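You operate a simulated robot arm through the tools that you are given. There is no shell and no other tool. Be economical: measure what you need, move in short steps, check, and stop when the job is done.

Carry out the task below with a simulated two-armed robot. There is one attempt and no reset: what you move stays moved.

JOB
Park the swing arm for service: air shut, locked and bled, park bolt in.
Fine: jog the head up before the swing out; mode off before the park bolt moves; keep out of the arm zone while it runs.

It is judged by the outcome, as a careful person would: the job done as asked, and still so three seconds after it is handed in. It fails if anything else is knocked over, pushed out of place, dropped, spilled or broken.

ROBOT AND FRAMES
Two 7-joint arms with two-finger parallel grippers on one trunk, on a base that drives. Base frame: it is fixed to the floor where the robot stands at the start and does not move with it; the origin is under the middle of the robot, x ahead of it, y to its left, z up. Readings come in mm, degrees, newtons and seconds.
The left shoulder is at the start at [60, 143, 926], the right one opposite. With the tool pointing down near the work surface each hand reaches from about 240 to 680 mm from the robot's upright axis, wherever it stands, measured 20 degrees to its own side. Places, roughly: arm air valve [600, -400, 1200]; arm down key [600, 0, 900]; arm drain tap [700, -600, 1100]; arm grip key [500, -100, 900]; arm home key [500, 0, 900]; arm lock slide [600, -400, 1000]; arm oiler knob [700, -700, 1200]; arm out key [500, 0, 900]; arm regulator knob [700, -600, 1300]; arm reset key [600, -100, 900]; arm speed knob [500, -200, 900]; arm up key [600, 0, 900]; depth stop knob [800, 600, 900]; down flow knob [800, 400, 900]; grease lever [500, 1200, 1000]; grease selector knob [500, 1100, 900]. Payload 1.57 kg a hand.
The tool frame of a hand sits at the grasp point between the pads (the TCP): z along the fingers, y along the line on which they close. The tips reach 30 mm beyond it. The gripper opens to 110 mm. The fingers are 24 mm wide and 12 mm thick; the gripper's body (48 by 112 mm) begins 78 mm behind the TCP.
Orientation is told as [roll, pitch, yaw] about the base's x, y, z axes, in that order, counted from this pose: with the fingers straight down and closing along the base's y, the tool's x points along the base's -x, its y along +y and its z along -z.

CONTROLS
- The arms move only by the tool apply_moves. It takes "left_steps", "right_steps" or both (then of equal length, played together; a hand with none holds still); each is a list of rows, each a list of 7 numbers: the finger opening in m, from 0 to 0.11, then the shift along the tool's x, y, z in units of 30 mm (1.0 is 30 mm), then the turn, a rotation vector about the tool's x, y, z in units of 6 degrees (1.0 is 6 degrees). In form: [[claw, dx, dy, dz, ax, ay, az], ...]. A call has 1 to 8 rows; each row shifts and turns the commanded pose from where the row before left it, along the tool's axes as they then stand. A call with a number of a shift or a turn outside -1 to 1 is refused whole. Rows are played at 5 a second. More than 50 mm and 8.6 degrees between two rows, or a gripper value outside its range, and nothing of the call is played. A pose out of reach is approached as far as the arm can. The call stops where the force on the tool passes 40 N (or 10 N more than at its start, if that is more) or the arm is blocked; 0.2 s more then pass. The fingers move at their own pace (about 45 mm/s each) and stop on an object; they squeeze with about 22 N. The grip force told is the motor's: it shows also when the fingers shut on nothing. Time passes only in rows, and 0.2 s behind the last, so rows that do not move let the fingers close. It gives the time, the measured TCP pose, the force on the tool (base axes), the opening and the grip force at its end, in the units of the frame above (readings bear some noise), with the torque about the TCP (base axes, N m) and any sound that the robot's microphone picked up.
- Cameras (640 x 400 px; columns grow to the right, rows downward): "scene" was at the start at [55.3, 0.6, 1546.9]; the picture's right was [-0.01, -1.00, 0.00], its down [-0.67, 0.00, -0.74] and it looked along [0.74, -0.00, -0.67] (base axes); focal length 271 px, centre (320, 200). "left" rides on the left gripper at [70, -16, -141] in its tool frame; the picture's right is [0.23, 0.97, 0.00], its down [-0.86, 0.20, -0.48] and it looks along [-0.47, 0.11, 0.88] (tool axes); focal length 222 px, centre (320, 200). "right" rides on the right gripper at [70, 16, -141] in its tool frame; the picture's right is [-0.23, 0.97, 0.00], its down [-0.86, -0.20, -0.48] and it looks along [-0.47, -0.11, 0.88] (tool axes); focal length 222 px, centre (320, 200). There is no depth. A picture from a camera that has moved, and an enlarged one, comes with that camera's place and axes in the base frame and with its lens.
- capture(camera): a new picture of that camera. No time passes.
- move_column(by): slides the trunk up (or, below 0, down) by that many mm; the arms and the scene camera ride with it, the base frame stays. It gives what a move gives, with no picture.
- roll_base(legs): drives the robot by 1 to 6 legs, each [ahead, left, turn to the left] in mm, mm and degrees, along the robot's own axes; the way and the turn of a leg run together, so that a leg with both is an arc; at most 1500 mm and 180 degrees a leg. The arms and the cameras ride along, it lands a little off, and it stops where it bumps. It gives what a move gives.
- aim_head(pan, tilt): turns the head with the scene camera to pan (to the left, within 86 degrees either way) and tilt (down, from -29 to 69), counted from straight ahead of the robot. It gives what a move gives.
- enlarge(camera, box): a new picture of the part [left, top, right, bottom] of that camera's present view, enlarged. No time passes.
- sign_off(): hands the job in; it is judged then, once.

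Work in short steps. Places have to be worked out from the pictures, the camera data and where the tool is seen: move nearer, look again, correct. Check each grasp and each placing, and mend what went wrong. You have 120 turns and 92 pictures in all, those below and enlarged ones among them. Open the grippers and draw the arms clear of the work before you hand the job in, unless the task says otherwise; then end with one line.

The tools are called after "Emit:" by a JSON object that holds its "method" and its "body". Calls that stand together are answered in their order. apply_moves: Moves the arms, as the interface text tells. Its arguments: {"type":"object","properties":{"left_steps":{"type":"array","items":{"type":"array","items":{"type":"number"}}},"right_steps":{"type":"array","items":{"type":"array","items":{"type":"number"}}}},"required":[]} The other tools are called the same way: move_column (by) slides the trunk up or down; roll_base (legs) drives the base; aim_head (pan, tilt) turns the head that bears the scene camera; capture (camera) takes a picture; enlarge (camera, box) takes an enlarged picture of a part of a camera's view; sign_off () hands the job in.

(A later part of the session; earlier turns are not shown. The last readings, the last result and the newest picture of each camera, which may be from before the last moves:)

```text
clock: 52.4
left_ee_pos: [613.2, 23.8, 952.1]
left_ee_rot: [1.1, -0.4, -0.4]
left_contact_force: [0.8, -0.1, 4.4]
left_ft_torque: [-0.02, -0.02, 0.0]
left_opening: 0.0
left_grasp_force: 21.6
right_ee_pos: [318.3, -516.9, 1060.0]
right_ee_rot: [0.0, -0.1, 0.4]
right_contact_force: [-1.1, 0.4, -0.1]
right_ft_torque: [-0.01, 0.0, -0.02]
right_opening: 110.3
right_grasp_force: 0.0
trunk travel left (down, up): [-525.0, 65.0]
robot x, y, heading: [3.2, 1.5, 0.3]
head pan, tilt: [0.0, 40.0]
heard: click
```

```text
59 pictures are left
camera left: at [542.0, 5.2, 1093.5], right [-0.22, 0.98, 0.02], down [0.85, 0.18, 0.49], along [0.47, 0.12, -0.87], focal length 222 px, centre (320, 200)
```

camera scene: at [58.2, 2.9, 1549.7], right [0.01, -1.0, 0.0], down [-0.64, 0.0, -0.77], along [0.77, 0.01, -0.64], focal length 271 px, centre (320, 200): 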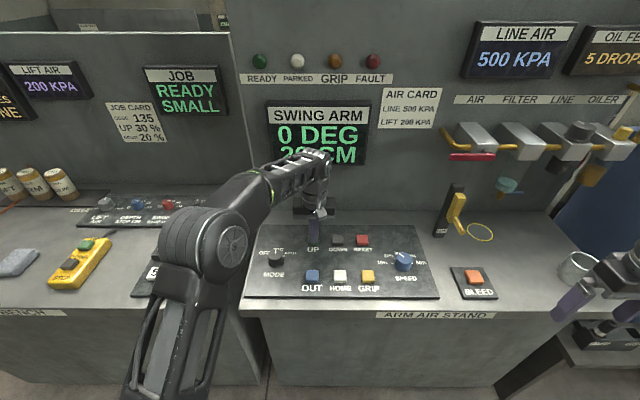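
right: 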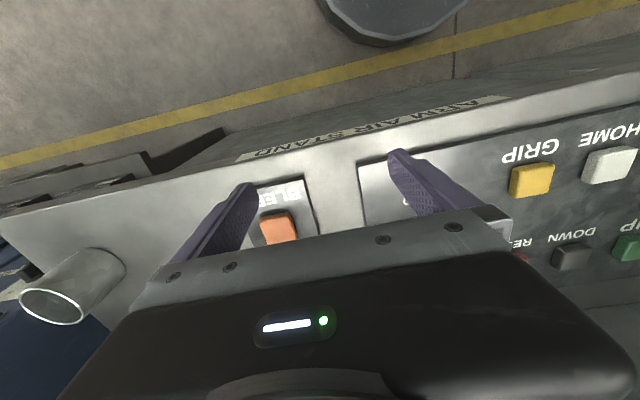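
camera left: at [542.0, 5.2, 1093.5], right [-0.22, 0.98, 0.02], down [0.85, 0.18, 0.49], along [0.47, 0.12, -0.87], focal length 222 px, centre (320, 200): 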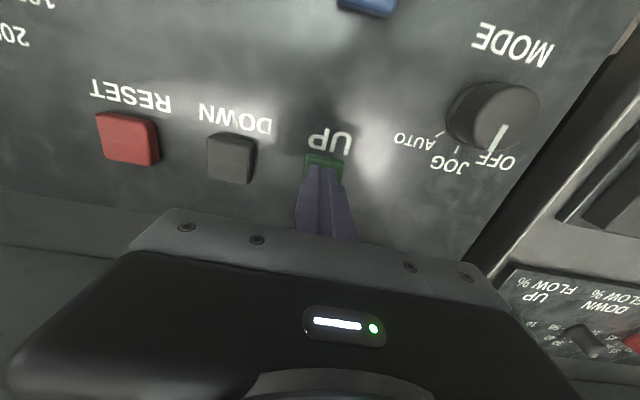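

It clicked with UP. I hold a second and read the display.

Emit:
{"method": "apply_moves", "body": {"left_steps": [[0, 0, 0, 0, 0, 0, 0], [0, 0, 0, 0, 0, 0, 0], [0, 0, 0, 0, 0, 0, 0], [0, 0, 0, 0, 0, 0, 0], [0, 0, 0, 0, 0, 0, 0]]}}

Emit:
{"method": "enlarge", "body": {"camera": "scene", "box": [230, 40, 450, 180]}}

```text
clock: 53.6
left_ee_pos: [613.0, 23.0, 951.7]
left_ee_rot: [1.1, -0.4, -0.5]
left_contact_force: [1.2, -0.3, 6.3]
left_ft_torque: [-0.03, 0.0, 0.05]
left_opening: 0.0
left_grasp_force: 21.1
right_ee_pos: [319.4, -517.9, 1059.5]
right_ee_rot: [0.0, 0.0, 0.3]
right_contact_force: [-0.1, 0.2, -0.2]
right_ft_torque: [0.02, 0.0, 0.02]
right_opening: 110.0
right_grasp_force: 0.1
trunk travel left (down, up): [-525.0, 65.0]
robot x, y, heading: [1.6, 2.6, 0.4]
head pan, tilt: [0.0, 40.0]
```

```text
2.86 times, centred on (340, 110) of scene
camera zoom: at [57.9, 2.9, 1549.7], right [0.01, -1.0, 0.0], down [-0.64, 0.0, -0.77], along [0.77, 0.01, -0.64], focal length 775 px, centre (263, 457)
```

zoom: 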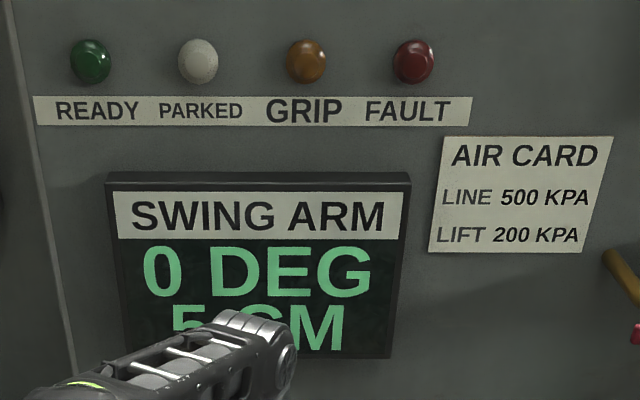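

The reading went from 20 to 5 CM, so depth falls as the head rises. I hold a bit longer.

Emit:
{"method": "apply_moves", "body": {"left_steps": [[0, 0, 0, 0, 0, 0, 0], [0, 0, 0, 0, 0, 0, 0], [0, 0, 0, 0, 0, 0, 0], [0, 0, 0, 0, 0, 0, 0], [0, 0, 0, 0, 0, 0, 0], [0, 0, 0, 0, 0, 0, 0]]}}

Emit:
{"method": "enlarge", "body": {"camera": "scene", "box": [230, 40, 450, 180]}}

```text
clock: 55.0
left_ee_pos: [612.0, 22.5, 951.5]
left_ee_rot: [1.1, -0.3, -0.4]
left_contact_force: [0.9, 1.1, 5.6]
left_ft_torque: [-0.02, 0.0, -0.01]
left_opening: 0.0
left_grasp_force: 21.7
right_ee_pos: [317.9, -517.5, 1061.1]
right_ee_rot: [0.0, 0.0, 0.4]
right_contact_force: [-0.8, -0.9, -0.5]
right_ft_torque: [0.01, -0.03, 0.05]
right_opening: 109.8
right_grasp_force: 0.0
trunk travel left (down, up): [-525.0, 65.0]
robot x, y, heading: [-0.5, 0.6, 0.5]
head pan, tilt: [0.0, 40.0]
```

```text
2.86 times, centred on (340, 110) of scene
camera zoom: at [57.8, 2.9, 1549.7], right [0.01, -1.0, 0.0], down [-0.64, 0.0, -0.77], along [0.77, 0.01, -0.64], focal length 775 px, centre (263, 457)
```

zoom: 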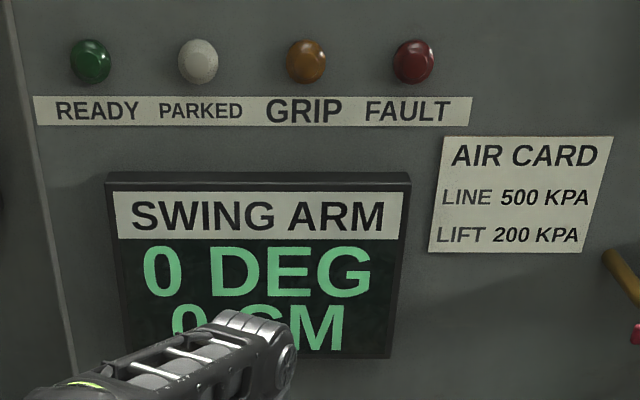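

Head is fully up (0 CM). I release UP and move back to above OUT (≈493, 24).

Emit:
{"method": "apply_moves", "body": {"left_steps": [[0, 0, 0, -0.8, 0, 0, 0], [0, 1, 0, 0, 0, 0, 0], [0, 1, 0, 0, 0, 0, 0], [0, 1, 0, 0, 0, 0, 0], [0, 1, 0.03, 0, 0, 0, 0], [0, 0, 0, 0, 0, 0, 0]]}}

Emit:
{"method": "capture", "body": {"camera": "left"}}

Emit:
{"method": "capture", "body": {"camera": "scene"}}

```text
clock: 56.4
left_ee_pos: [492.0, 23.6, 975.2]
left_ee_rot: [1.1, -0.4, -0.3]
left_contact_force: [-0.8, -0.2, -0.7]
left_ft_torque: [-0.01, 0.0, 0.01]
left_opening: 0.0
left_grasp_force: 21.1
right_ee_pos: [317.4, -516.4, 1059.4]
right_ee_rot: [0.0, 0.0, 0.3]
right_contact_force: [0.1, -0.3, -0.1]
right_ft_torque: [0.0, 0.01, 0.05]
right_opening: 110.1
right_grasp_force: 0.0
trunk travel left (down, up): [-525.0, 65.0]
robot x, y, heading: [3.0, 0.8, 0.5]
head pan, tilt: [0.0, 40.0]
```

```text
56 pictures are left
camera left: at [421.4, 6.6, 1116.4], right [-0.22, 0.98, 0.02], down [0.85, 0.18, 0.49], along [0.47, 0.12, -0.87], focal length 222 px, centre (320, 200)
```

left: 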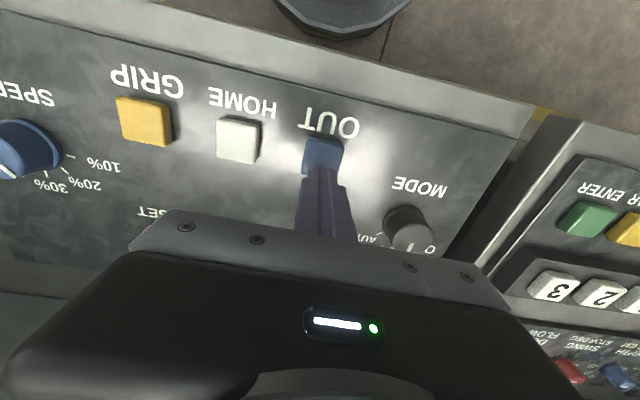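

```text
55 pictures are left
camera scene: at [58.5, 2.8, 1549.7], right [0.01, -1.0, 0.0], down [-0.64, 0.0, -0.77], along [0.77, 0.01, -0.64], focal length 271 px, centre (320, 200)
```

scene: 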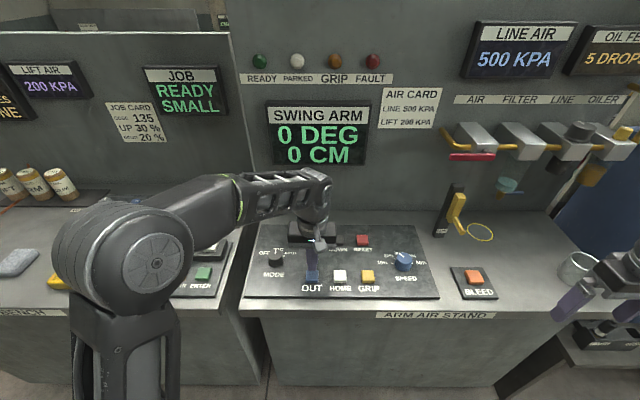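

The finger is above OUT and the display is readable. I press and hold briefly, then read.

Emit:
{"method": "apply_moves", "body": {"left_steps": [[0, 0, 0, 0.5, 0, 0, 0], [0, 0, 0, 0.15, 0, 0, 0], [0, 0, 0, 0.08, 0, 0, 0], [0, 0, 0, 0.06, 0, 0, 0], [0, 0, 0, 0, 0, 0, 0], [0, 0, 0, 0, 0, 0, 0]]}}

Emit:
{"method": "enlarge", "body": {"camera": "scene", "box": [230, 40, 450, 180]}}

```text
clock: 57.8
left_ee_pos: [493.2, 25.8, 950.3]
left_ee_rot: [1.2, -0.4, -0.4]
left_contact_force: [1.0, 1.0, 9.5]
left_ft_torque: [0.03, 0.05, -0.01]
left_opening: 0.0
left_grasp_force: 21.5
right_ee_pos: [318.8, -516.8, 1059.9]
right_ee_rot: [-0.1, 0.0, 0.4]
right_contact_force: [-0.3, -0.8, -0.3]
right_ft_torque: [-0.04, -0.01, 0.0]
right_opening: 109.9
right_grasp_force: 0.1
trunk travel left (down, up): [-525.0, 65.0]
robot x, y, heading: [2.5, 3.9, 0.4]
head pan, tilt: [0.0, 40.0]
heard: click
```

```text
2.86 times, centred on (340, 110) of scene
camera zoom: at [57.5, 3.1, 1549.8], right [0.01, -1.0, 0.0], down [-0.64, 0.0, -0.77], along [0.77, 0.01, -0.64], focal length 775 px, centre (263, 457)
```

zoom: 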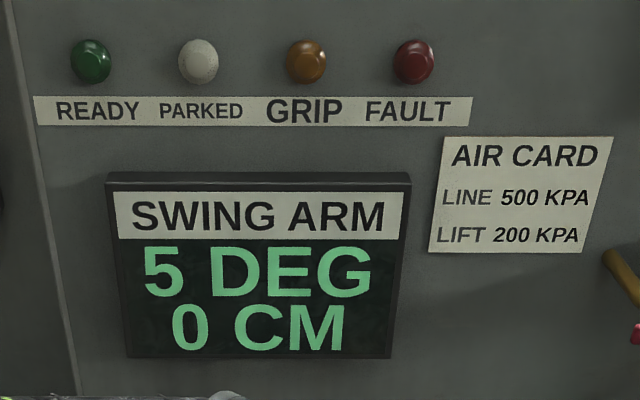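

The arm swings out. I keep holding.

Emit:
{"method": "apply_moves", "body": {"left_steps": [[0, 0, 0, 0, 0, 0, 0], [0, 0, 0, 0, 0, 0, 0], [0, 0, 0, 0, 0, 0, 0], [0, 0, 0, 0, 0, 0, 0], [0, 0, 0, 0, 0, 0, 0], [0, 0, 0, 0, 0, 0, 0], [0, 0, 0, 0, 0, 0, 0], [0, 0, 0, 0, 0, 0, 0]]}}

Emit:
{"method": "enlarge", "body": {"camera": "scene", "box": [230, 40, 450, 180]}}

```text
clock: 59.6
left_ee_pos: [492.0, 25.0, 950.9]
left_ee_rot: [1.1, -0.4, -0.4]
left_contact_force: [2.7, 1.8, 9.5]
left_ft_torque: [0.04, 0.03, 0.01]
left_opening: 0.0
left_grasp_force: 21.0
right_ee_pos: [316.9, -516.1, 1060.3]
right_ee_rot: [0.0, 0.0, 0.4]
right_contact_force: [-1.6, 0.0, 0.3]
right_ft_torque: [-0.02, 0.02, 0.0]
right_opening: 109.9
right_grasp_force: 0.1
trunk travel left (down, up): [-525.0, 65.0]
robot x, y, heading: [2.0, -0.3, 0.3]
head pan, tilt: [0.0, 40.0]
```

```text
2.86 times, centred on (340, 110) of scene
camera zoom: at [57.7, 3.1, 1549.8], right [0.01, -1.0, 0.0], down [-0.64, 0.0, -0.77], along [0.77, 0.01, -0.64], focal length 775 px, centre (263, 457)
```

zoom: 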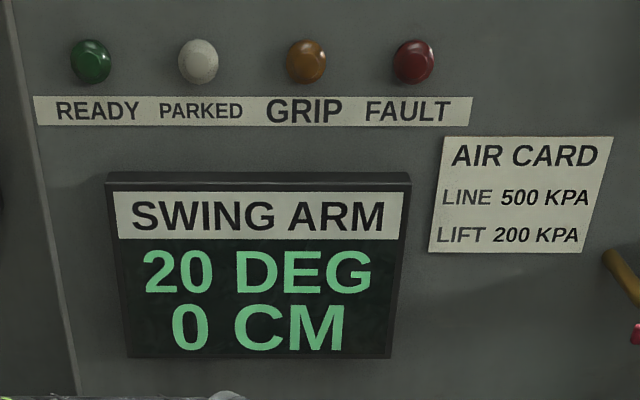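

About 8°/s. I hold three more calls and then read.

Emit:
{"method": "apply_moves", "body": {"left_steps": [[0, 0, 0, 0, 0, 0, 0], [0, 0, 0, 0, 0, 0, 0], [0, 0, 0, 0, 0, 0, 0], [0, 0, 0, 0, 0, 0, 0], [0, 0, 0, 0, 0, 0, 0], [0, 0, 0, 0, 0, 0, 0], [0, 0, 0, 0, 0, 0, 0], [0, 0, 0, 0, 0, 0, 0]]}}

Emit:
{"method": "apply_moves", "body": {"left_steps": [[0, 0, 0, 0, 0, 0, 0], [0, 0, 0, 0, 0, 0, 0], [0, 0, 0, 0, 0, 0, 0], [0, 0, 0, 0, 0, 0, 0], [0, 0, 0, 0, 0, 0, 0], [0, 0, 0, 0, 0, 0, 0], [0, 0, 0, 0, 0, 0, 0], [0, 0, 0, 0, 0, 0, 0]]}}

Emit:
{"method": "enlarge", "body": {"camera": "scene", "box": [230, 40, 450, 180]}}

```text
clock: 61.4
left_ee_pos: [492.8, 24.5, 950.2]
left_ee_rot: [1.1, -0.4, -0.4]
left_contact_force: [2.2, 1.5, 9.2]
left_ft_torque: [0.04, 0.0, 0.0]
left_opening: 0.0
left_grasp_force: 21.6
right_ee_pos: [317.8, -517.4, 1060.1]
right_ee_rot: [-0.1, 0.0, 0.4]
right_contact_force: [0.2, -0.4, 0.4]
right_ft_torque: [0.0, -0.01, -0.01]
right_opening: 110.1
right_grasp_force: 0.0
trunk travel left (down, up): [-525.0, 65.0]
robot x, y, heading: [-0.9, 1.2, 0.6]
head pan, tilt: [0.0, 40.0]
```

```text
clock: 63.2
left_ee_pos: [492.4, 25.4, 951.7]
left_ee_rot: [1.1, -0.5, -0.5]
left_contact_force: [1.9, -0.2, 9.6]
left_ft_torque: [0.01, 0.04, -0.02]
left_opening: 0.2
left_grasp_force: 21.5
right_ee_pos: [318.3, -517.4, 1060.7]
right_ee_rot: [0.0, 0.0, 0.4]
right_contact_force: [0.1, 0.8, -0.3]
right_ft_torque: [0.05, 0.0, 0.03]
right_opening: 110.0
right_grasp_force: 0.0
trunk travel left (down, up): [-525.0, 65.0]
robot x, y, heading: [-0.7, -2.2, 0.1]
head pan, tilt: [0.0, 40.0]
```

```text
2.86 times, centred on (340, 110) of scene
camera zoom: at [57.6, 3.0, 1549.7], right [0.01, -1.0, 0.0], down [-0.64, 0.0, -0.77], along [0.77, 0.01, -0.64], focal length 775 px, centre (263, 457)
```

zoom: 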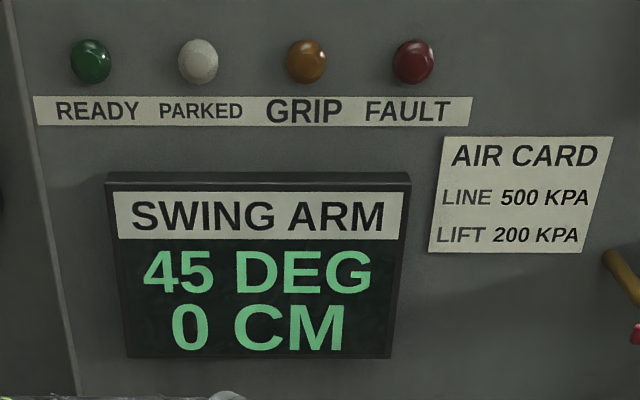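

Emit:
{"method": "apply_moves", "body": {"left_steps": [[0, 0, 0, 0, 0, 0, 0], [0, 0, 0, 0, 0, 0, 0], [0, 0, 0, 0, 0, 0, 0], [0, 0, 0, 0, 0, 0, 0], [0, 0, 0, 0, 0, 0, 0], [0, 0, 0, 0, 0, 0, 0], [0, 0, 0, 0, 0, 0, 0], [0, 0, 0, 0, 0, 0, 0]]}}

Emit:
{"method": "apply_moves", "body": {"left_steps": [[0, 0, 0, 0, 0, 0, 0], [0, 0, 0, 0, 0, 0, 0], [0, 0, 0, 0, 0, 0, 0], [0, 0, 0, 0, 0, 0, 0], [0, 0, 0, 0, 0, 0, 0], [0, 0, 0, 0, 0, 0, 0], [0, 0, 0, 0, 0, 0, 0], [0, 0, 0, 0, 0, 0, 0]]}}

Emit:
{"method": "enlarge", "body": {"camera": "scene", "box": [230, 40, 450, 180]}}

```text
clock: 65.0
left_ee_pos: [492.0, 25.0, 950.1]
left_ee_rot: [1.2, -0.3, -0.3]
left_contact_force: [1.9, 0.4, 10.2]
left_ft_torque: [-0.02, 0.05, 0.01]
left_opening: 0.0
left_grasp_force: 21.4
right_ee_pos: [317.4, -515.9, 1060.1]
right_ee_rot: [0.1, 0.1, 0.3]
right_contact_force: [0.3, 0.2, 0.7]
right_ft_torque: [0.0, -0.01, 0.03]
right_opening: 109.9
right_grasp_force: 0.0
trunk travel left (down, up): [-525.0, 65.0]
robot x, y, heading: [1.7, 2.4, 0.4]
head pan, tilt: [0.0, 40.0]
```

```text
clock: 66.8
left_ee_pos: [492.7, 24.8, 951.4]
left_ee_rot: [1.0, -0.4, -0.4]
left_contact_force: [0.1, -0.3, 9.8]
left_ft_torque: [0.01, 0.01, 0.0]
left_opening: 0.3
left_grasp_force: 21.3
right_ee_pos: [318.2, -517.4, 1059.7]
right_ee_rot: [0.0, -0.1, 0.5]
right_contact_force: [-0.5, 0.0, -0.8]
right_ft_torque: [0.0, 0.01, 0.03]
right_opening: 109.9
right_grasp_force: 0.0
trunk travel left (down, up): [-525.0, 65.0]
robot x, y, heading: [2.3, 4.2, 0.7]
head pan, tilt: [0.0, 40.0]
```

```text
2.86 times, centred on (340, 110) of scene
camera zoom: at [57.5, 2.9, 1549.8], right [0.01, -1.0, 0.0], down [-0.64, 0.0, -0.77], along [0.77, 0.01, -0.64], focal length 775 px, centre (263, 457)
```

zoom: 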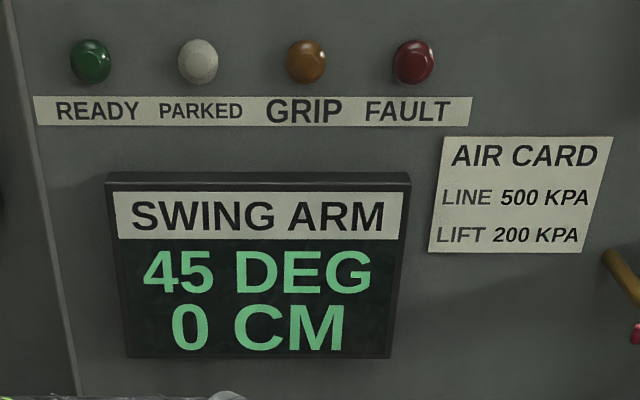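

It has stopped at 45°. I release OUT and look at the arm and the bench's swing-stop knob to see whether this is the park position.

Emit:
{"method": "apply_moves", "body": {"left_steps": [[0, 0, 0, -0.8, 0, 0, 0], [0, 0, 0, -1, 0, 0, 0], [0, 0, 0, 0, 0, 0, 0]]}}

Emit:
{"method": "aim_head", "body": {"pan": -86, "tilt": 5}}

Emit:
{"method": "enlarge", "body": {"camera": "scene", "box": [400, 60, 640, 260]}}

Emit:
{"method": "aim_head", "body": {"pan": 40, "tilt": 35}}

Emit:
{"method": "capture", "body": {"camera": "scene"}}

```text
clock: 67.6
left_ee_pos: [492.3, 25.4, 1004.9]
left_ee_rot: [1.1, -0.3, -0.3]
left_contact_force: [-0.1, -0.9, -0.3]
left_ft_torque: [0.01, -0.01, 0.01]
left_opening: 0.1
left_grasp_force: 21.3
right_ee_pos: [318.4, -517.3, 1061.5]
right_ee_rot: [-0.1, 0.0, 0.4]
right_contact_force: [0.5, -0.2, -0.1]
right_ft_torque: [0.01, 0.0, 0.05]
right_opening: 109.9
right_grasp_force: 0.1
trunk travel left (down, up): [-525.0, 65.0]
robot x, y, heading: [1.2, -0.4, 0.1]
head pan, tilt: [0.0, 40.0]
```

```text
clock: 69.2
left_ee_pos: [491.7, 23.9, 1003.4]
left_ee_rot: [1.2, -0.4, -0.4]
left_contact_force: [0.0, -0.9, -0.2]
left_ft_torque: [0.01, 0.03, 0.02]
left_opening: 0.0
left_grasp_force: 21.1
right_ee_pos: [319.1, -516.8, 1061.0]
right_ee_rot: [0.0, 0.0, 0.5]
right_contact_force: [0.1, 0.4, 0.1]
right_ft_torque: [0.01, -0.07, -0.01]
right_opening: 109.9
right_grasp_force: 0.1
trunk travel left (down, up): [-525.0, 65.0]
robot x, y, heading: [1.5, 0.4, 0.5]
head pan, tilt: [-85.9, 5.0]
```

```text
2.00 times, centred on (520, 160) of scene
camera zoom: at [-19.7, -89.2, 1605.4], right [-1.0, -0.08, 0.0], down [-0.01, 0.09, -1.0], along [0.08, -0.99, -0.09], focal length 543 px, centre (-80, 280)
```

zoom: 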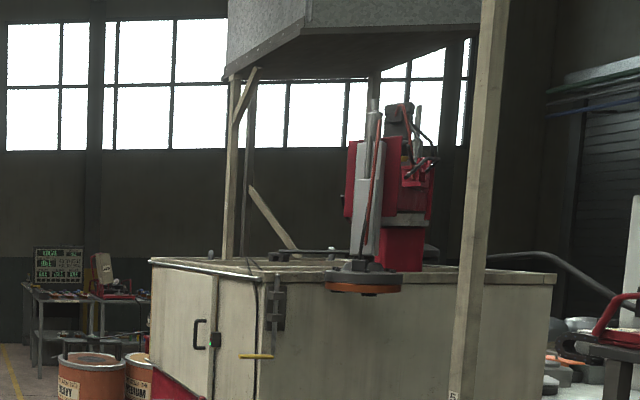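

```text
clock: 71.3
left_ee_pos: [491.9, 24.3, 1004.8]
left_ee_rot: [1.1, -0.3, -0.5]
left_contact_force: [-0.2, 0.0, 0.7]
left_ft_torque: [-0.02, -0.04, -0.01]
left_opening: 0.0
left_grasp_force: 22.0
right_ee_pos: [319.2, -517.8, 1060.2]
right_ee_rot: [0.0, 0.0, 0.5]
right_contact_force: [0.1, -0.9, -1.1]
right_ft_torque: [0.03, 0.0, -0.02]
right_opening: 109.9
right_grasp_force: 0.0
trunk travel left (down, up): [-525.0, 65.0]
robot x, y, heading: [1.5, 0.5, 0.4]
head pan, tilt: [40.0, 35.0]
```

```text
49 pictures are left
camera scene: at [40.2, 59.4, 1557.3], right [0.65, -0.76, 0.0], down [-0.44, -0.37, -0.82], along [0.62, 0.53, -0.57], focal length 271 px, centre (320, 200)
```

scene: 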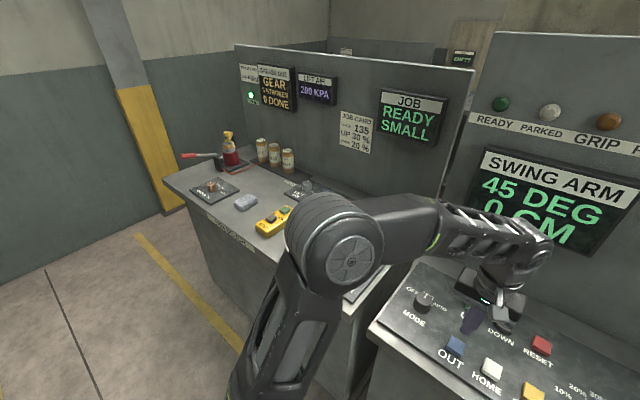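

The arm's head is now by the near corner where the yellow-handled bolt is. To check the swing stop setting on the bench, I move the left hand forward out of the view.

Emit:
{"method": "apply_moves", "body": {"left_steps": [[0, -1, 0, 0, 0, 0, 0], [0, -1, 0, 0, 0, 0, 0], [0, -1, 0, 0, 0, 0, 0], [0, -0.8, 0, 0, 0, 0, 0]]}}

Emit:
{"method": "aim_head", "body": {"pan": 20, "tilt": 35}}

Emit:
{"method": "capture", "body": {"camera": "scene"}}

Emit:
{"method": "enlarge", "body": {"camera": "scene", "box": [170, 180, 330, 300]}}

```text
clock: 72.3
left_ee_pos: [608.4, 23.1, 1004.3]
left_ee_rot: [1.1, -0.3, -0.4]
left_contact_force: [-0.7, -0.1, 0.9]
left_ft_torque: [0.01, -0.01, 0.0]
left_opening: 0.2
left_grasp_force: 21.7
right_ee_pos: [319.2, -517.1, 1059.7]
right_ee_rot: [0.0, 0.0, 0.4]
right_contact_force: [-0.2, -0.2, 1.1]
right_ft_torque: [-0.03, 0.02, 0.01]
right_opening: 110.0
right_grasp_force: 0.1
trunk travel left (down, up): [-525.0, 65.0]
robot x, y, heading: [0.9, 1.1, 0.3]
head pan, tilt: [40.0, 35.0]
```

```text
clock: 73.1
left_ee_pos: [606.8, 24.2, 1004.5]
left_ee_rot: [1.1, -0.4, -0.4]
left_contact_force: [1.1, -0.6, 0.4]
left_ft_torque: [0.0, -0.01, -0.02]
left_opening: 0.0
left_grasp_force: 21.5
right_ee_pos: [318.2, -516.9, 1060.0]
right_ee_rot: [0.0, 0.0, 0.4]
right_contact_force: [0.0, 0.1, 0.6]
right_ft_torque: [0.01, -0.01, -0.02]
right_opening: 110.0
right_grasp_force: 0.1
trunk travel left (down, up): [-525.0, 65.0]
robot x, y, heading: [-0.6, -1.9, 0.5]
head pan, tilt: [20.0, 35.0]
```

```text
48 pictures are left
camera scene: at [55.7, 33.1, 1557.3], right [0.35, -0.94, 0.0], down [-0.54, -0.2, -0.82], along [0.77, 0.29, -0.57], focal length 271 px, centre (320, 200)
```

scene: 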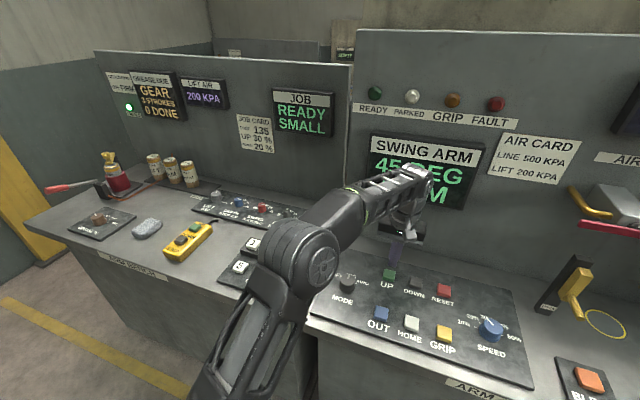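

```text
3.33 times, centred on (250, 240) of scene
camera zoom: at [55.7, 33.1, 1557.3], right [0.35, -0.94, 0.0], down [-0.54, -0.2, -0.82], along [0.77, 0.29, -0.57], focal length 904 px, centre (553, 67)
```

zoom: 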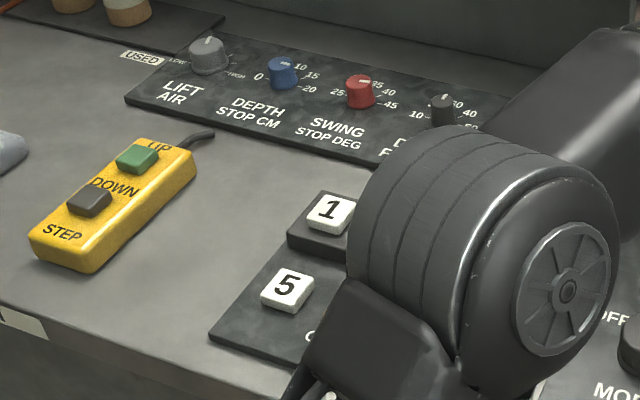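

In jog it passed the set swing stop and stopped at the 45° limit, next to the bolt, so I take this as park. Now mode goes OFF: I move over the knob, open, and yaw −36°.

Emit:
{"method": "apply_moves", "body": {"left_steps": [[0.07, 0.64, 0.9, 0, 0, 0, 0], [0.07, 0.64, 0.9, 0, 0, 0, 0], [0.07, 0.64, 0.9, 0, 0, 0, 0], [0.07, 0.64, 0.87, 0, -0.1, 0, 0]]}}

Emit:
{"method": "apply_moves", "body": {"left_steps": [[0.07, 0, 0, 0, 0, 0, 0.9], [0.07, 0, 0, 0, 0, 0, 0.9], [0.07, 0, 0, 0, 0, 0, 0.9], [0.07, 0, 0, 0, 0, 0, 0.9], [0.07, 0, 0, 0, 0, 0, 0.9], [0.07, 0, 0, 0, 0, 0, 0.9], [0.07, 0, 0, 0, 0, 0, 0.8]]}}

Emit:
{"method": "capture", "body": {"camera": "left"}}

```text
clock: 74.1
left_ee_pos: [529.3, 130.6, 1006.4]
left_ee_rot: [1.6, -0.4, -0.3]
left_contact_force: [-0.4, 0.4, 0.9]
left_ft_torque: [0.0, 0.0, -0.01]
left_opening: 70.1
left_grasp_force: 0.0
right_ee_pos: [317.7, -516.2, 1060.1]
right_ee_rot: [0.0, 0.0, 0.5]
right_contact_force: [-0.5, -0.8, 0.2]
right_ft_torque: [-0.01, -0.02, 0.0]
right_opening: 110.1
right_grasp_force: 0.0
trunk travel left (down, up): [-525.0, 65.0]
robot x, y, heading: [2.3, 2.4, 0.3]
head pan, tilt: [20.0, 35.0]
```

```text
clock: 75.7
left_ee_pos: [531.1, 130.7, 1007.8]
left_ee_rot: [1.6, 0.7, -37.7]
left_contact_force: [0.3, 0.3, 0.7]
left_ft_torque: [0.02, 0.02, -0.03]
left_opening: 69.7
left_grasp_force: 0.1
right_ee_pos: [318.3, -516.4, 1060.3]
right_ee_rot: [0.0, 0.1, 0.3]
right_contact_force: [0.0, -0.8, -0.4]
right_ft_torque: [0.0, 0.0, 0.01]
right_opening: 109.9
right_grasp_force: 0.1
trunk travel left (down, up): [-525.0, 65.0]
robot x, y, heading: [2.4, 5.3, 0.1]
head pan, tilt: [20.0, 35.0]
```

```text
46 pictures are left
camera left: at [463.8, 156.9, 1149.8], right [0.42, 0.91, 0.03], down [0.8, -0.38, 0.47], along [0.44, -0.17, -0.88], focal length 222 px, centre (320, 200)
```

left: 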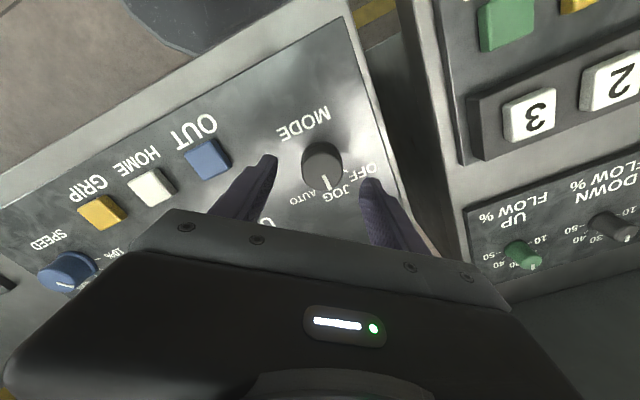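

Centred within a few mm. I go down, grip, and then turn counter-clockwise.

Emit:
{"method": "apply_moves", "body": {"left_steps": [[0.07, 0, 0.13, 0.8, 0, 0, 0], [0.07, 0, 0, 0.8, 0, 0, 0], [0, 0, 0, 0, 0, 0, 0], [0, 0, 0, 0, 0, 0, 0], [0, 0, 0, 0, 0, 0, 0]]}}

Emit:
{"method": "apply_moves", "body": {"left_steps": [[0, 0, 0, 0, 0, 0, -0.95], [0, 0, 0, 0, 0, 0, -0.95], [0, 0, 0, 0, 0, 0, -0.95], [0, 0, 0, 0, 0, 0, -0.95], [0, 0, 0, 0, 0, 0, -0.95], [0, 0, 0, 0, 0, 0, -0.95], [0, 0, 0, 0, 0, 0, -0.95], [0, 0, 0, 0, 0, 0, -0.9]]}}

Emit:
{"method": "apply_moves", "body": {"left_steps": [[0.07, 0, 0, 0, 0, 0, 0], [0.07, 0, 0, 0, 0, 0, 0], [0.07, 0, 0, -1, 0, 0, 0], [0.07, 0, 0, -1, 0, 0, 0]]}}

Emit:
{"method": "enlarge", "body": {"camera": "left", "box": [220, 80, 420, 220]}}

```text
clock: 76.9
left_ee_pos: [532.7, 134.5, 959.7]
left_ee_rot: [1.7, 0.8, -37.6]
left_contact_force: [0.1, -0.2, 0.1]
left_ft_torque: [-0.16, -0.38, 0.02]
left_opening: 42.7
left_grasp_force: 25.2
right_ee_pos: [318.1, -516.2, 1061.6]
right_ee_rot: [0.0, 0.0, 0.4]
right_contact_force: [-0.6, 0.2, 0.3]
right_ft_torque: [0.02, -0.01, 0.04]
right_opening: 110.0
right_grasp_force: 0.1
trunk travel left (down, up): [-525.0, 65.0]
robot x, y, heading: [2.8, 2.3, 0.3]
head pan, tilt: [20.0, 35.0]
```

```text
clock: 78.7
left_ee_pos: [529.9, 129.3, 959.2]
left_ee_rot: [1.4, -0.6, 7.8]
left_contact_force: [-10.3, -28.4, -5.5]
left_ft_torque: [-0.69, 1.08, -0.23]
left_opening: 42.7
left_grasp_force: 44.6
right_ee_pos: [318.3, -520.0, 1060.1]
right_ee_rot: [0.1, 0.0, 0.4]
right_contact_force: [0.0, 0.4, -0.7]
right_ft_torque: [0.0, 0.02, 0.0]
right_opening: 109.7
right_grasp_force: 0.0
trunk travel left (down, up): [-525.0, 65.0]
robot x, y, heading: [-0.2, 0.5, 0.6]
head pan, tilt: [20.0, 35.0]
```

```text
clock: 79.7
left_ee_pos: [533.2, 133.2, 1018.7]
left_ee_rot: [1.6, -0.7, 7.7]
left_contact_force: [0.5, 0.4, -0.5]
left_ft_torque: [0.03, 0.01, 0.02]
left_opening: 70.5
left_grasp_force: 0.1
right_ee_pos: [318.0, -516.5, 1060.1]
right_ee_rot: [0.1, 0.0, 0.4]
right_contact_force: [0.5, -0.1, -0.4]
right_ft_torque: [0.02, -0.03, 0.01]
right_opening: 109.9
right_grasp_force: 0.0
trunk travel left (down, up): [-525.0, 65.0]
robot x, y, heading: [7.3, 4.1, 0.2]
head pan, tilt: [20.0, 35.0]
```

```text
2.86 times, centred on (320, 150) of left
camera zoom: at [465.1, 104.7, 1160.3], right [-0.36, 0.93, 0.03], down [0.82, 0.3, 0.49], along [0.45, 0.2, -0.87], focal length 635 px, centre (320, 343)
```

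zoom: 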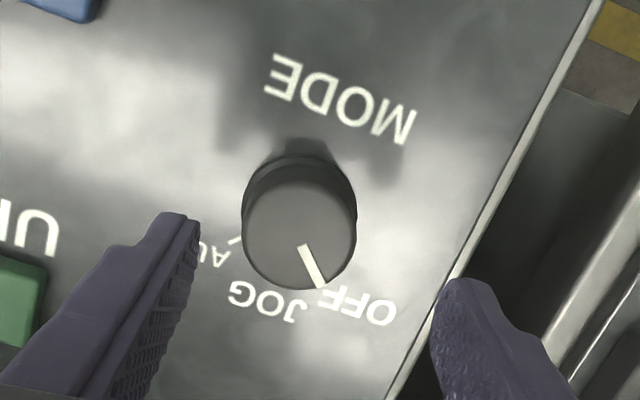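

The pointer is back at OFF. Now the air station: I retract the left hand, drive 150 mm to the right and take a close look at the valve and lock slide.

Emit:
{"method": "apply_moves", "body": {"left_steps": [[0.07, 0.5, 0.5, -1, 0, 0, 0.6], [0.07, 1, 1, 0, 0, 0, 0.6], [0.07, 1, 1, 0, 0, 0, 0], [0.07, 1, 1, 0, 0, 0, 0], [0.07, 1, 1, 0, 0, 0, 0]]}}

Emit:
{"method": "roll_base", "body": {"legs": [[-50, -200, 0]]}}

Emit:
{"method": "aim_head", "body": {"pan": -15, "tilt": 35}}

Emit:
{"method": "enlarge", "body": {"camera": "scene", "box": [250, 70, 490, 270]}}

```text
clock: 80.9
left_ee_pos: [393.3, 262.2, 1052.9]
left_ee_rot: [1.8, -0.4, 0.4]
left_contact_force: [-0.3, 0.2, -0.1]
left_ft_torque: [-0.02, -0.02, 0.02]
left_opening: 70.3
left_grasp_force: 0.1
right_ee_pos: [316.7, -517.0, 1060.7]
right_ee_rot: [0.1, -0.1, 0.5]
right_contact_force: [1.0, 0.2, -0.5]
right_ft_torque: [0.0, -0.01, -0.01]
right_opening: 110.0
right_grasp_force: 0.1
trunk travel left (down, up): [-525.0, 65.0]
robot x, y, heading: [2.1, -0.4, 0.3]
head pan, tilt: [20.0, 35.0]
```

```text
clock: 82.5
left_ee_pos: [345.8, 59.9, 1052.8]
left_ee_rot: [1.7, -0.3, 0.6]
left_contact_force: [-0.2, 0.5, 0.4]
left_ft_torque: [0.09, 0.02, -0.01]
left_opening: 70.0
left_grasp_force: 0.0
right_ee_pos: [270.8, -719.3, 1059.4]
right_ee_rot: [0.1, 0.0, 0.4]
right_contact_force: [-0.1, -0.4, -1.0]
right_ft_torque: [0.02, 0.0, 0.01]
right_opening: 110.0
right_grasp_force: 0.0
trunk travel left (down, up): [-525.0, 65.0]
robot x, y, heading: [-47.3, -200.7, 0.7]
head pan, tilt: [20.0, 35.0]
```

```text
clock: 83.5
left_ee_pos: [345.4, 61.7, 1053.1]
left_ee_rot: [1.7, -0.4, 0.6]
left_contact_force: [0.2, -0.4, -0.2]
left_ft_torque: [-0.04, 0.0, 0.02]
left_opening: 70.2
left_grasp_force: 0.1
right_ee_pos: [271.5, -718.4, 1058.8]
right_ee_rot: [0.0, 0.1, 0.6]
right_contact_force: [0.8, 0.8, -0.4]
right_ft_torque: [-0.02, 0.03, 0.0]
right_opening: 109.7
right_grasp_force: 0.1
trunk travel left (down, up): [-525.0, 65.0]
robot x, y, heading: [-49.6, -199.9, 0.4]
head pan, tilt: [-15.0, 35.0]
```

```text
2.00 times, centred on (370, 170) of scene
camera zoom: at [10.3, -222.1, 1557.3], right [-0.25, -0.97, 0.0], down [-0.56, 0.14, -0.82], along [0.79, -0.2, -0.57], focal length 543 px, centre (220, 260)
```

zoom: 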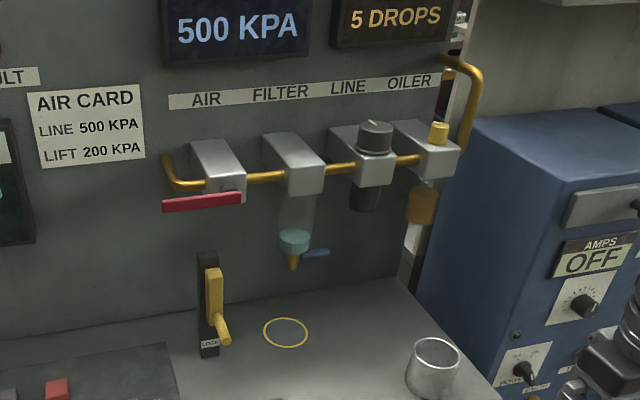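

The red lever is horizontal, in line with the pipe (open), with the lock slide below. I turn the right hand to point forward (pitch −90°).

Emit:
{"method": "apply_moves", "body": {"right_steps": [[0.0, 0, 0, -1, 0, -1, 0], [0, 0, 0, -1, 0, -1, 0], [0, 0, 0, -1, 0, -1, 0], [0, 0, 0, -0.5, 0, -1, 0], [0, 0, 0, 0, 0, -1, 0], [0, 0, 0, 0, 0, -1, 0], [0, 0, 0, 0, 0, -1, 0], [0, 0, 0, 0, 0, -1, 0]]}}

Emit:
{"method": "apply_moves", "body": {"right_steps": [[0, -0.5, 0.5, 0, 0, -1, 0], [0, -0.5, 0.5, 0, 0, -1, 0], [0, -0.5, 1, 0, 0, -1, 0], [0, -0.5, 1, 0, 0, -1, 0], [0, -0.5, 1, 0, 0, -1, 0], [0, 0, 1, 0, 0, -1, 0], [0, 0, 1, 0, 0, -1, 0]]}}

Emit:
{"method": "apply_moves", "body": {"right_steps": [[0, 0, 1, 0, 0, 0, 0], [0, 0, 1, 0, 0, 0, 0], [0, 0, 1, 0, 0, 0, 0], [0, 0, 1, 0, 0, 0, 0]]}}

Emit:
{"method": "capture", "body": {"camera": "right"}}

Emit:
{"method": "capture", "body": {"camera": "scene"}}

```text
clock: 85.3
left_ee_pos: [346.0, 61.7, 1052.7]
left_ee_rot: [1.6, -0.4, 0.6]
left_contact_force: [-0.5, -0.9, 0.3]
left_ft_torque: [-0.02, -0.01, -0.03]
left_opening: 70.1
left_grasp_force: 0.0
right_ee_pos: [255.6, -718.6, 1164.3]
right_ee_rot: [0.0, -48.1, 0.3]
right_contact_force: [-0.3, 0.5, 0.4]
right_ft_torque: [0.01, -0.02, 0.02]
right_opening: 0.1
right_grasp_force: 21.0
trunk travel left (down, up): [-525.0, 65.0]
robot x, y, heading: [-43.5, -200.4, 0.8]
head pan, tilt: [-15.0, 35.0]
```

```text
clock: 86.9
left_ee_pos: [346.5, 60.3, 1052.5]
left_ee_rot: [1.7, -0.4, 0.5]
left_contact_force: [0.2, 0.0, 0.4]
left_ft_torque: [0.06, 0.0, 0.02]
left_opening: 70.0
left_grasp_force: 0.1
right_ee_pos: [299.5, -567.8, 1260.3]
right_ee_rot: [21.4, -89.9, -20.7]
right_contact_force: [-0.1, -0.3, -0.5]
right_ft_torque: [0.02, 0.01, 0.03]
right_opening: 0.0
right_grasp_force: 21.5
right hand out of reach, approached as far as the arm can: row 6, 7
trunk travel left (down, up): [-525.0, 65.0]
robot x, y, heading: [-42.7, -202.6, 0.6]
head pan, tilt: [-15.0, 35.0]
```

```text
clock: 87.9
left_ee_pos: [346.1, 60.3, 1051.6]
left_ee_rot: [1.7, -0.4, 0.6]
left_contact_force: [-0.1, 0.3, 0.1]
left_ft_torque: [-0.03, 0.0, 0.02]
left_opening: 69.9
left_grasp_force: 0.0
right_ee_pos: [308.2, -478.6, 1312.2]
right_ee_rot: [7.2, -89.7, -6.6]
right_contact_force: [0.4, 0.3, 0.3]
right_ft_torque: [0.01, -0.01, -0.02]
right_opening: 0.0
right_grasp_force: 20.8
right hand out of reach, approached as far as the arm can: row 1, 2, 3, 4
trunk travel left (down, up): [-525.0, 65.0]
robot x, y, heading: [-48.2, -205.0, 0.5]
head pan, tilt: [-15.0, 35.0]
```

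```text
43 pictures are left
camera right: at [167.1, -463.7, 1241.8], right [-0.01, 0.97, 0.23], down [-0.47, -0.2, 0.86], along [0.88, -0.1, 0.46], focal length 222 px, centre (320, 200)
```

right: 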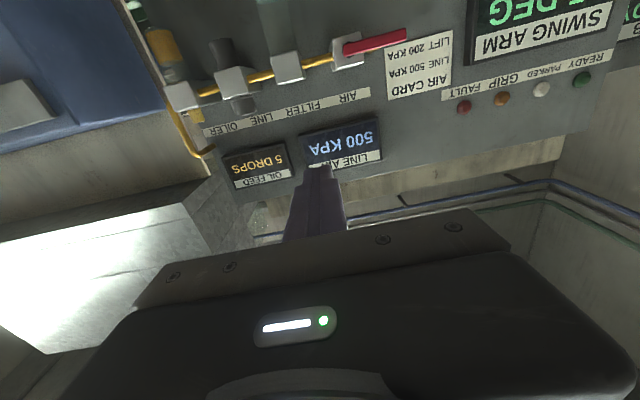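

```text
42 pictures are left
camera scene: at [10.2, -221.5, 1557.3], right [-0.25, -0.97, 0.0], down [-0.56, 0.14, -0.82], along [0.79, -0.21, -0.57], focal length 271 px, centre (320, 200)
```

scene: 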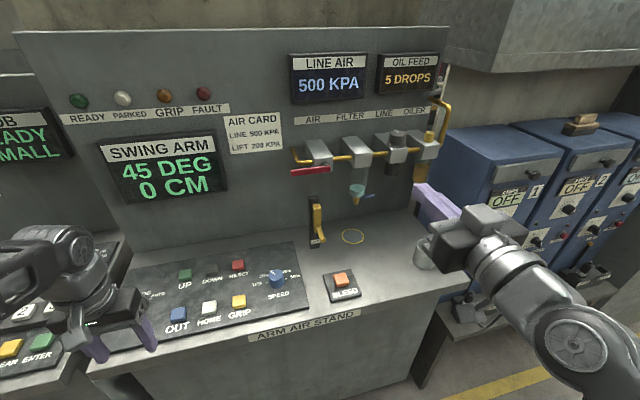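

Triangulated: lever pivot ≈ (642,-394,1209), tip ≈ (638,-302,1204); lock track ≈ (635,-365), top about z 1120. I move the right hand forward to where it can reach and re-read.

Emit:
{"method": "apply_moves", "body": {"right_steps": [[0, 0, 0, 1, 0, 0, 0], [0, 0, 0, 1, 0, 0, 0], [0, 0, 0, 1, 0, 0, 0], [0, 0, 0, 1, 0, 0, 0], [0, 0, 0, 0, 0, 0, 0]]}}

```text
clock: 89.1
left_ee_pos: [345.6, 59.8, 1051.8]
left_ee_rot: [1.7, -0.4, 0.7]
left_contact_force: [-1.4, -0.1, -0.6]
left_ft_torque: [0.03, -0.04, 0.0]
left_opening: 70.1
left_grasp_force: 0.1
right_ee_pos: [429.8, -478.2, 1312.1]
right_ee_rot: [153.9, -89.9, -153.6]
right_contact_force: [0.3, 0.4, -0.1]
right_ft_torque: [-0.01, -0.02, -0.02]
right_opening: 0.0
right_grasp_force: 21.3
trunk travel left (down, up): [-525.0, 65.0]
robot x, y, heading: [-48.0, -202.8, 0.5]
head pan, tilt: [-15.0, 35.0]
```

Emit:
{"method": "apply_moves", "body": {"right_steps": [[0, 0.48, 1, 0.4, 0, 0, 0], [0, 0.48, 1, 0.6, 0, 0, 0], [0, 0.48, 1, 0.8, 0, 0, 0], [0, 0.48, 1, 1, 0, 0, 0], [0, 0.48, 0.97, 1, 0, 0, 0], [0, 0, 0, 0, 0, 0, 0]]}}

Emit:
{"method": "capture", "body": {"camera": "right"}}

Emit:
{"method": "capture", "body": {"camera": "scene"}}

```text
clock: 90.5
left_ee_pos: [344.5, 60.3, 1051.3]
left_ee_rot: [1.7, -0.4, 0.6]
left_contact_force: [-1.0, 0.1, -0.5]
left_ft_torque: [0.03, -0.03, -0.02]
left_opening: 70.0
left_grasp_force: 0.0
right_ee_pos: [541.7, -327.6, 1239.9]
right_ee_rot: [177.4, -90.1, -176.8]
right_contact_force: [-0.2, 0.2, 0.9]
right_ft_torque: [-0.02, 0.04, 0.0]
right_opening: 0.0
right_grasp_force: 21.3
trunk travel left (down, up): [-525.0, 65.0]
robot x, y, heading: [-46.1, -201.0, 0.5]
head pan, tilt: [-15.0, 35.0]
```

```text
41 pictures are left
camera right: at [399.4, -313.4, 1168.9], right [-0.01, 0.97, 0.23], down [-0.48, -0.2, 0.85], along [0.88, -0.1, 0.47], focal length 222 px, centre (320, 200)
```

right: 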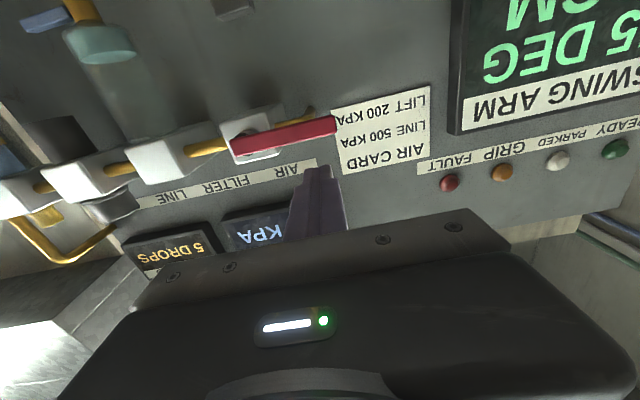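

```text
40 pictures are left
camera scene: at [9.3, -222.3, 1557.3], right [-0.25, -0.97, 0.0], down [-0.55, 0.14, -0.82], along [0.79, -0.21, -0.57], focal length 271 px, centre (320, 200)
```

scene: 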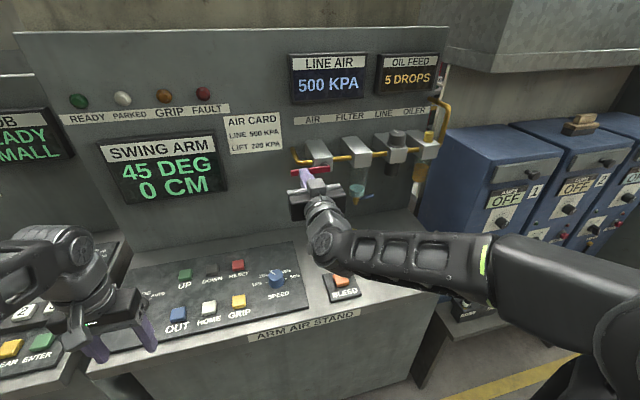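

Refined: pivot ≈ (640,-400,1216). I raise slightly and go forward so the closed fingertip overlies the lever's end.

Emit:
{"method": "apply_moves", "body": {"right_steps": [[0, -0.25, -0.12, 0.5, 0, 0, 0], [0, 0, 0, 1, 0, 0, 0], [0, 0, 0, 1, 0, 0, 0], [0, 0, 0, 0, 0, 0, 0]]}}

Emit:
{"method": "capture", "body": {"camera": "right"}}

```text
clock: 91.5
left_ee_pos: [345.5, 59.9, 1052.5]
left_ee_rot: [1.7, -0.3, 0.6]
left_contact_force: [-0.3, 0.1, -0.1]
left_ft_torque: [-0.07, 0.0, 0.02]
left_opening: 70.2
left_grasp_force: 0.0
right_ee_pos: [617.0, -330.5, 1248.9]
right_ee_rot: [160.7, -90.0, -160.1]
right_contact_force: [-0.6, 0.1, -0.9]
right_ft_torque: [0.0, -0.03, 0.02]
right_opening: 0.1
right_grasp_force: 21.6
trunk travel left (down, up): [-525.0, 65.0]
robot x, y, heading: [-46.3, -198.7, 0.3]
head pan, tilt: [-15.0, 35.0]
```

```text
39 pictures are left
camera right: at [474.4, -316.9, 1177.0], right [-0.01, 0.97, 0.23], down [-0.48, -0.2, 0.85], along [0.88, -0.1, 0.47], focal length 222 px, centre (320, 200)
```

right: 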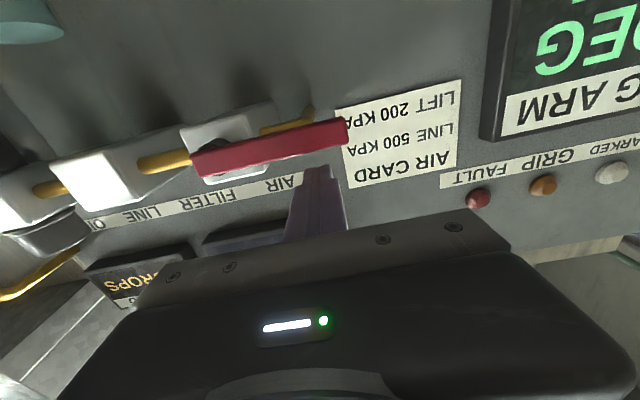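

Aligned above the lever. I push it down along its arc.

Emit:
{"method": "apply_moves", "body": {"right_steps": [[0, 0.35, 0, 0, 0, 0, 0], [0, 0.8, 0.1, 0, 0, 0, 0], [0, 0.8, -0.17, 0, 0, 0, 0], [0, 0.7, -0.43, 0, 0, 0, 0], [0, 0.5, -0.65, 0, 0, 0, 0], [0, 0.18, -0.4, 0, 0, 0, 0], [0, 0, -0.25, 0, 0, 0, 0]]}}

Emit:
{"method": "capture", "body": {"camera": "right"}}

Emit:
{"method": "capture", "body": {"camera": "scene"}}

```text
clock: 93.1
left_ee_pos: [345.2, 61.2, 1051.5]
left_ee_rot: [1.6, -0.5, 0.6]
left_contact_force: [-0.4, 0.2, 0.0]
left_ft_torque: [0.0, 0.03, 0.01]
left_opening: 69.8
left_grasp_force: 0.0
right_ee_pos: [617.7, -382.2, 1146.8]
right_ee_rot: [-30.2, -89.9, 31.0]
right_contact_force: [0.2, 8.0, -2.4]
right_ft_torque: [-0.09, 0.01, 0.05]
right_opening: 0.0
right_grasp_force: 21.3
trunk travel left (down, up): [-525.0, 65.0]
robot x, y, heading: [-46.9, -200.9, 0.6]
head pan, tilt: [-15.0, 35.0]
```

```text
38 pictures are left
camera right: at [475.7, -368.1, 1075.9], right [-0.01, 0.97, 0.23], down [-0.47, -0.2, 0.86], along [0.88, -0.1, 0.46], focal length 222 px, centre (320, 200)
```

right: 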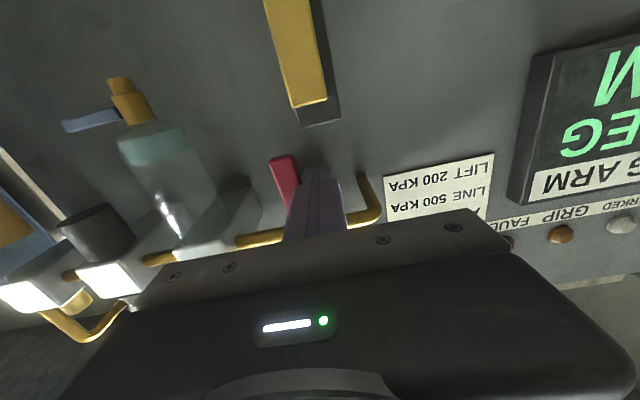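

```text
37 pictures are left
camera scene: at [10.5, -220.4, 1557.2], right [-0.25, -0.97, 0.0], down [-0.56, 0.14, -0.82], along [0.79, -0.21, -0.57], focal length 271 px, centre (320, 200)
```

scene: 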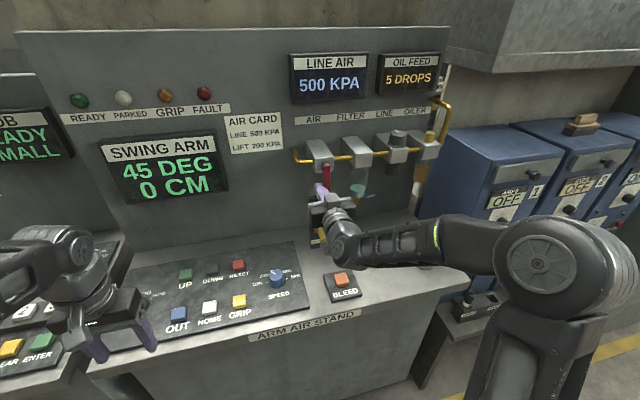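

The lever is vertical. I nudge it a little more to confirm the stop, then back off.

Emit:
{"method": "apply_moves", "body": {"right_steps": [[0, 0, -0.2, 0, 0, 0, 0], [0, 0, -0.1, 0, 0, 0, 0]]}}

Emit:
{"method": "apply_moves", "body": {"right_steps": [[0, 0, 0.6, 0, 0, 0, 0], [0, 0, 0, -1, 0, 0, 0], [0, 0, 0, -1, 0, 0, 0], [0, 0, 0, -1, 0, 0, 0], [0, 0, 0, -1, 0, 0, 0]]}}

Emit:
{"method": "capture", "body": {"camera": "right"}}

```text
clock: 93.7
left_ee_pos: [346.4, 66.4, 1049.8]
left_ee_rot: [1.4, -0.4, 0.7]
left_contact_force: [-0.7, 0.0, 0.4]
left_ft_torque: [-0.01, -0.01, 0.01]
left_opening: 70.2
left_grasp_force: 0.0
right_ee_pos: [618.7, -383.1, 1148.2]
right_ee_rot: [-49.5, -89.7, 50.8]
right_contact_force: [-1.9, 31.6, -8.0]
right_ft_torque: [-0.24, -0.02, -0.03]
right_opening: 0.0
right_grasp_force: 21.1
trunk travel left (down, up): [-525.0, 65.0]
robot x, y, heading: [-46.9, -201.2, 0.7]
head pan, tilt: [-15.0, 35.0]
```

```text
clock: 94.9
left_ee_pos: [346.2, 60.4, 1052.5]
left_ee_rot: [1.7, -0.4, 0.6]
left_contact_force: [0.1, -0.3, 0.5]
left_ft_torque: [-0.02, -0.02, -0.01]
left_opening: 70.0
left_grasp_force: 0.1
right_ee_pos: [500.8, -376.8, 1148.8]
right_ee_rot: [105.8, -90.0, -105.5]
right_contact_force: [0.3, -0.4, 0.6]
right_ft_torque: [-0.01, 0.02, 0.01]
right_opening: 0.0
right_grasp_force: 21.5
right hand out of reach, approached as far as the arm can: row 5
trunk travel left (down, up): [-525.0, 65.0]
robot x, y, heading: [-46.3, -203.9, 0.4]
head pan, tilt: [-15.0, 35.0]
```

```text
36 pictures are left
camera right: at [359.0, -362.3, 1078.2], right [-0.01, 0.97, 0.23], down [-0.48, -0.2, 0.85], along [0.88, -0.1, 0.47], focal length 222 px, centre (320, 200)
```

right: 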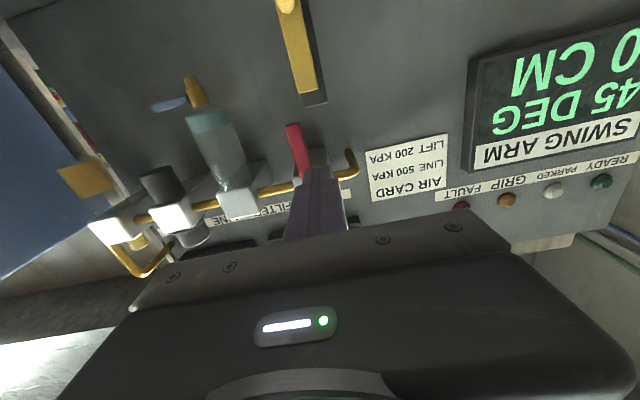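

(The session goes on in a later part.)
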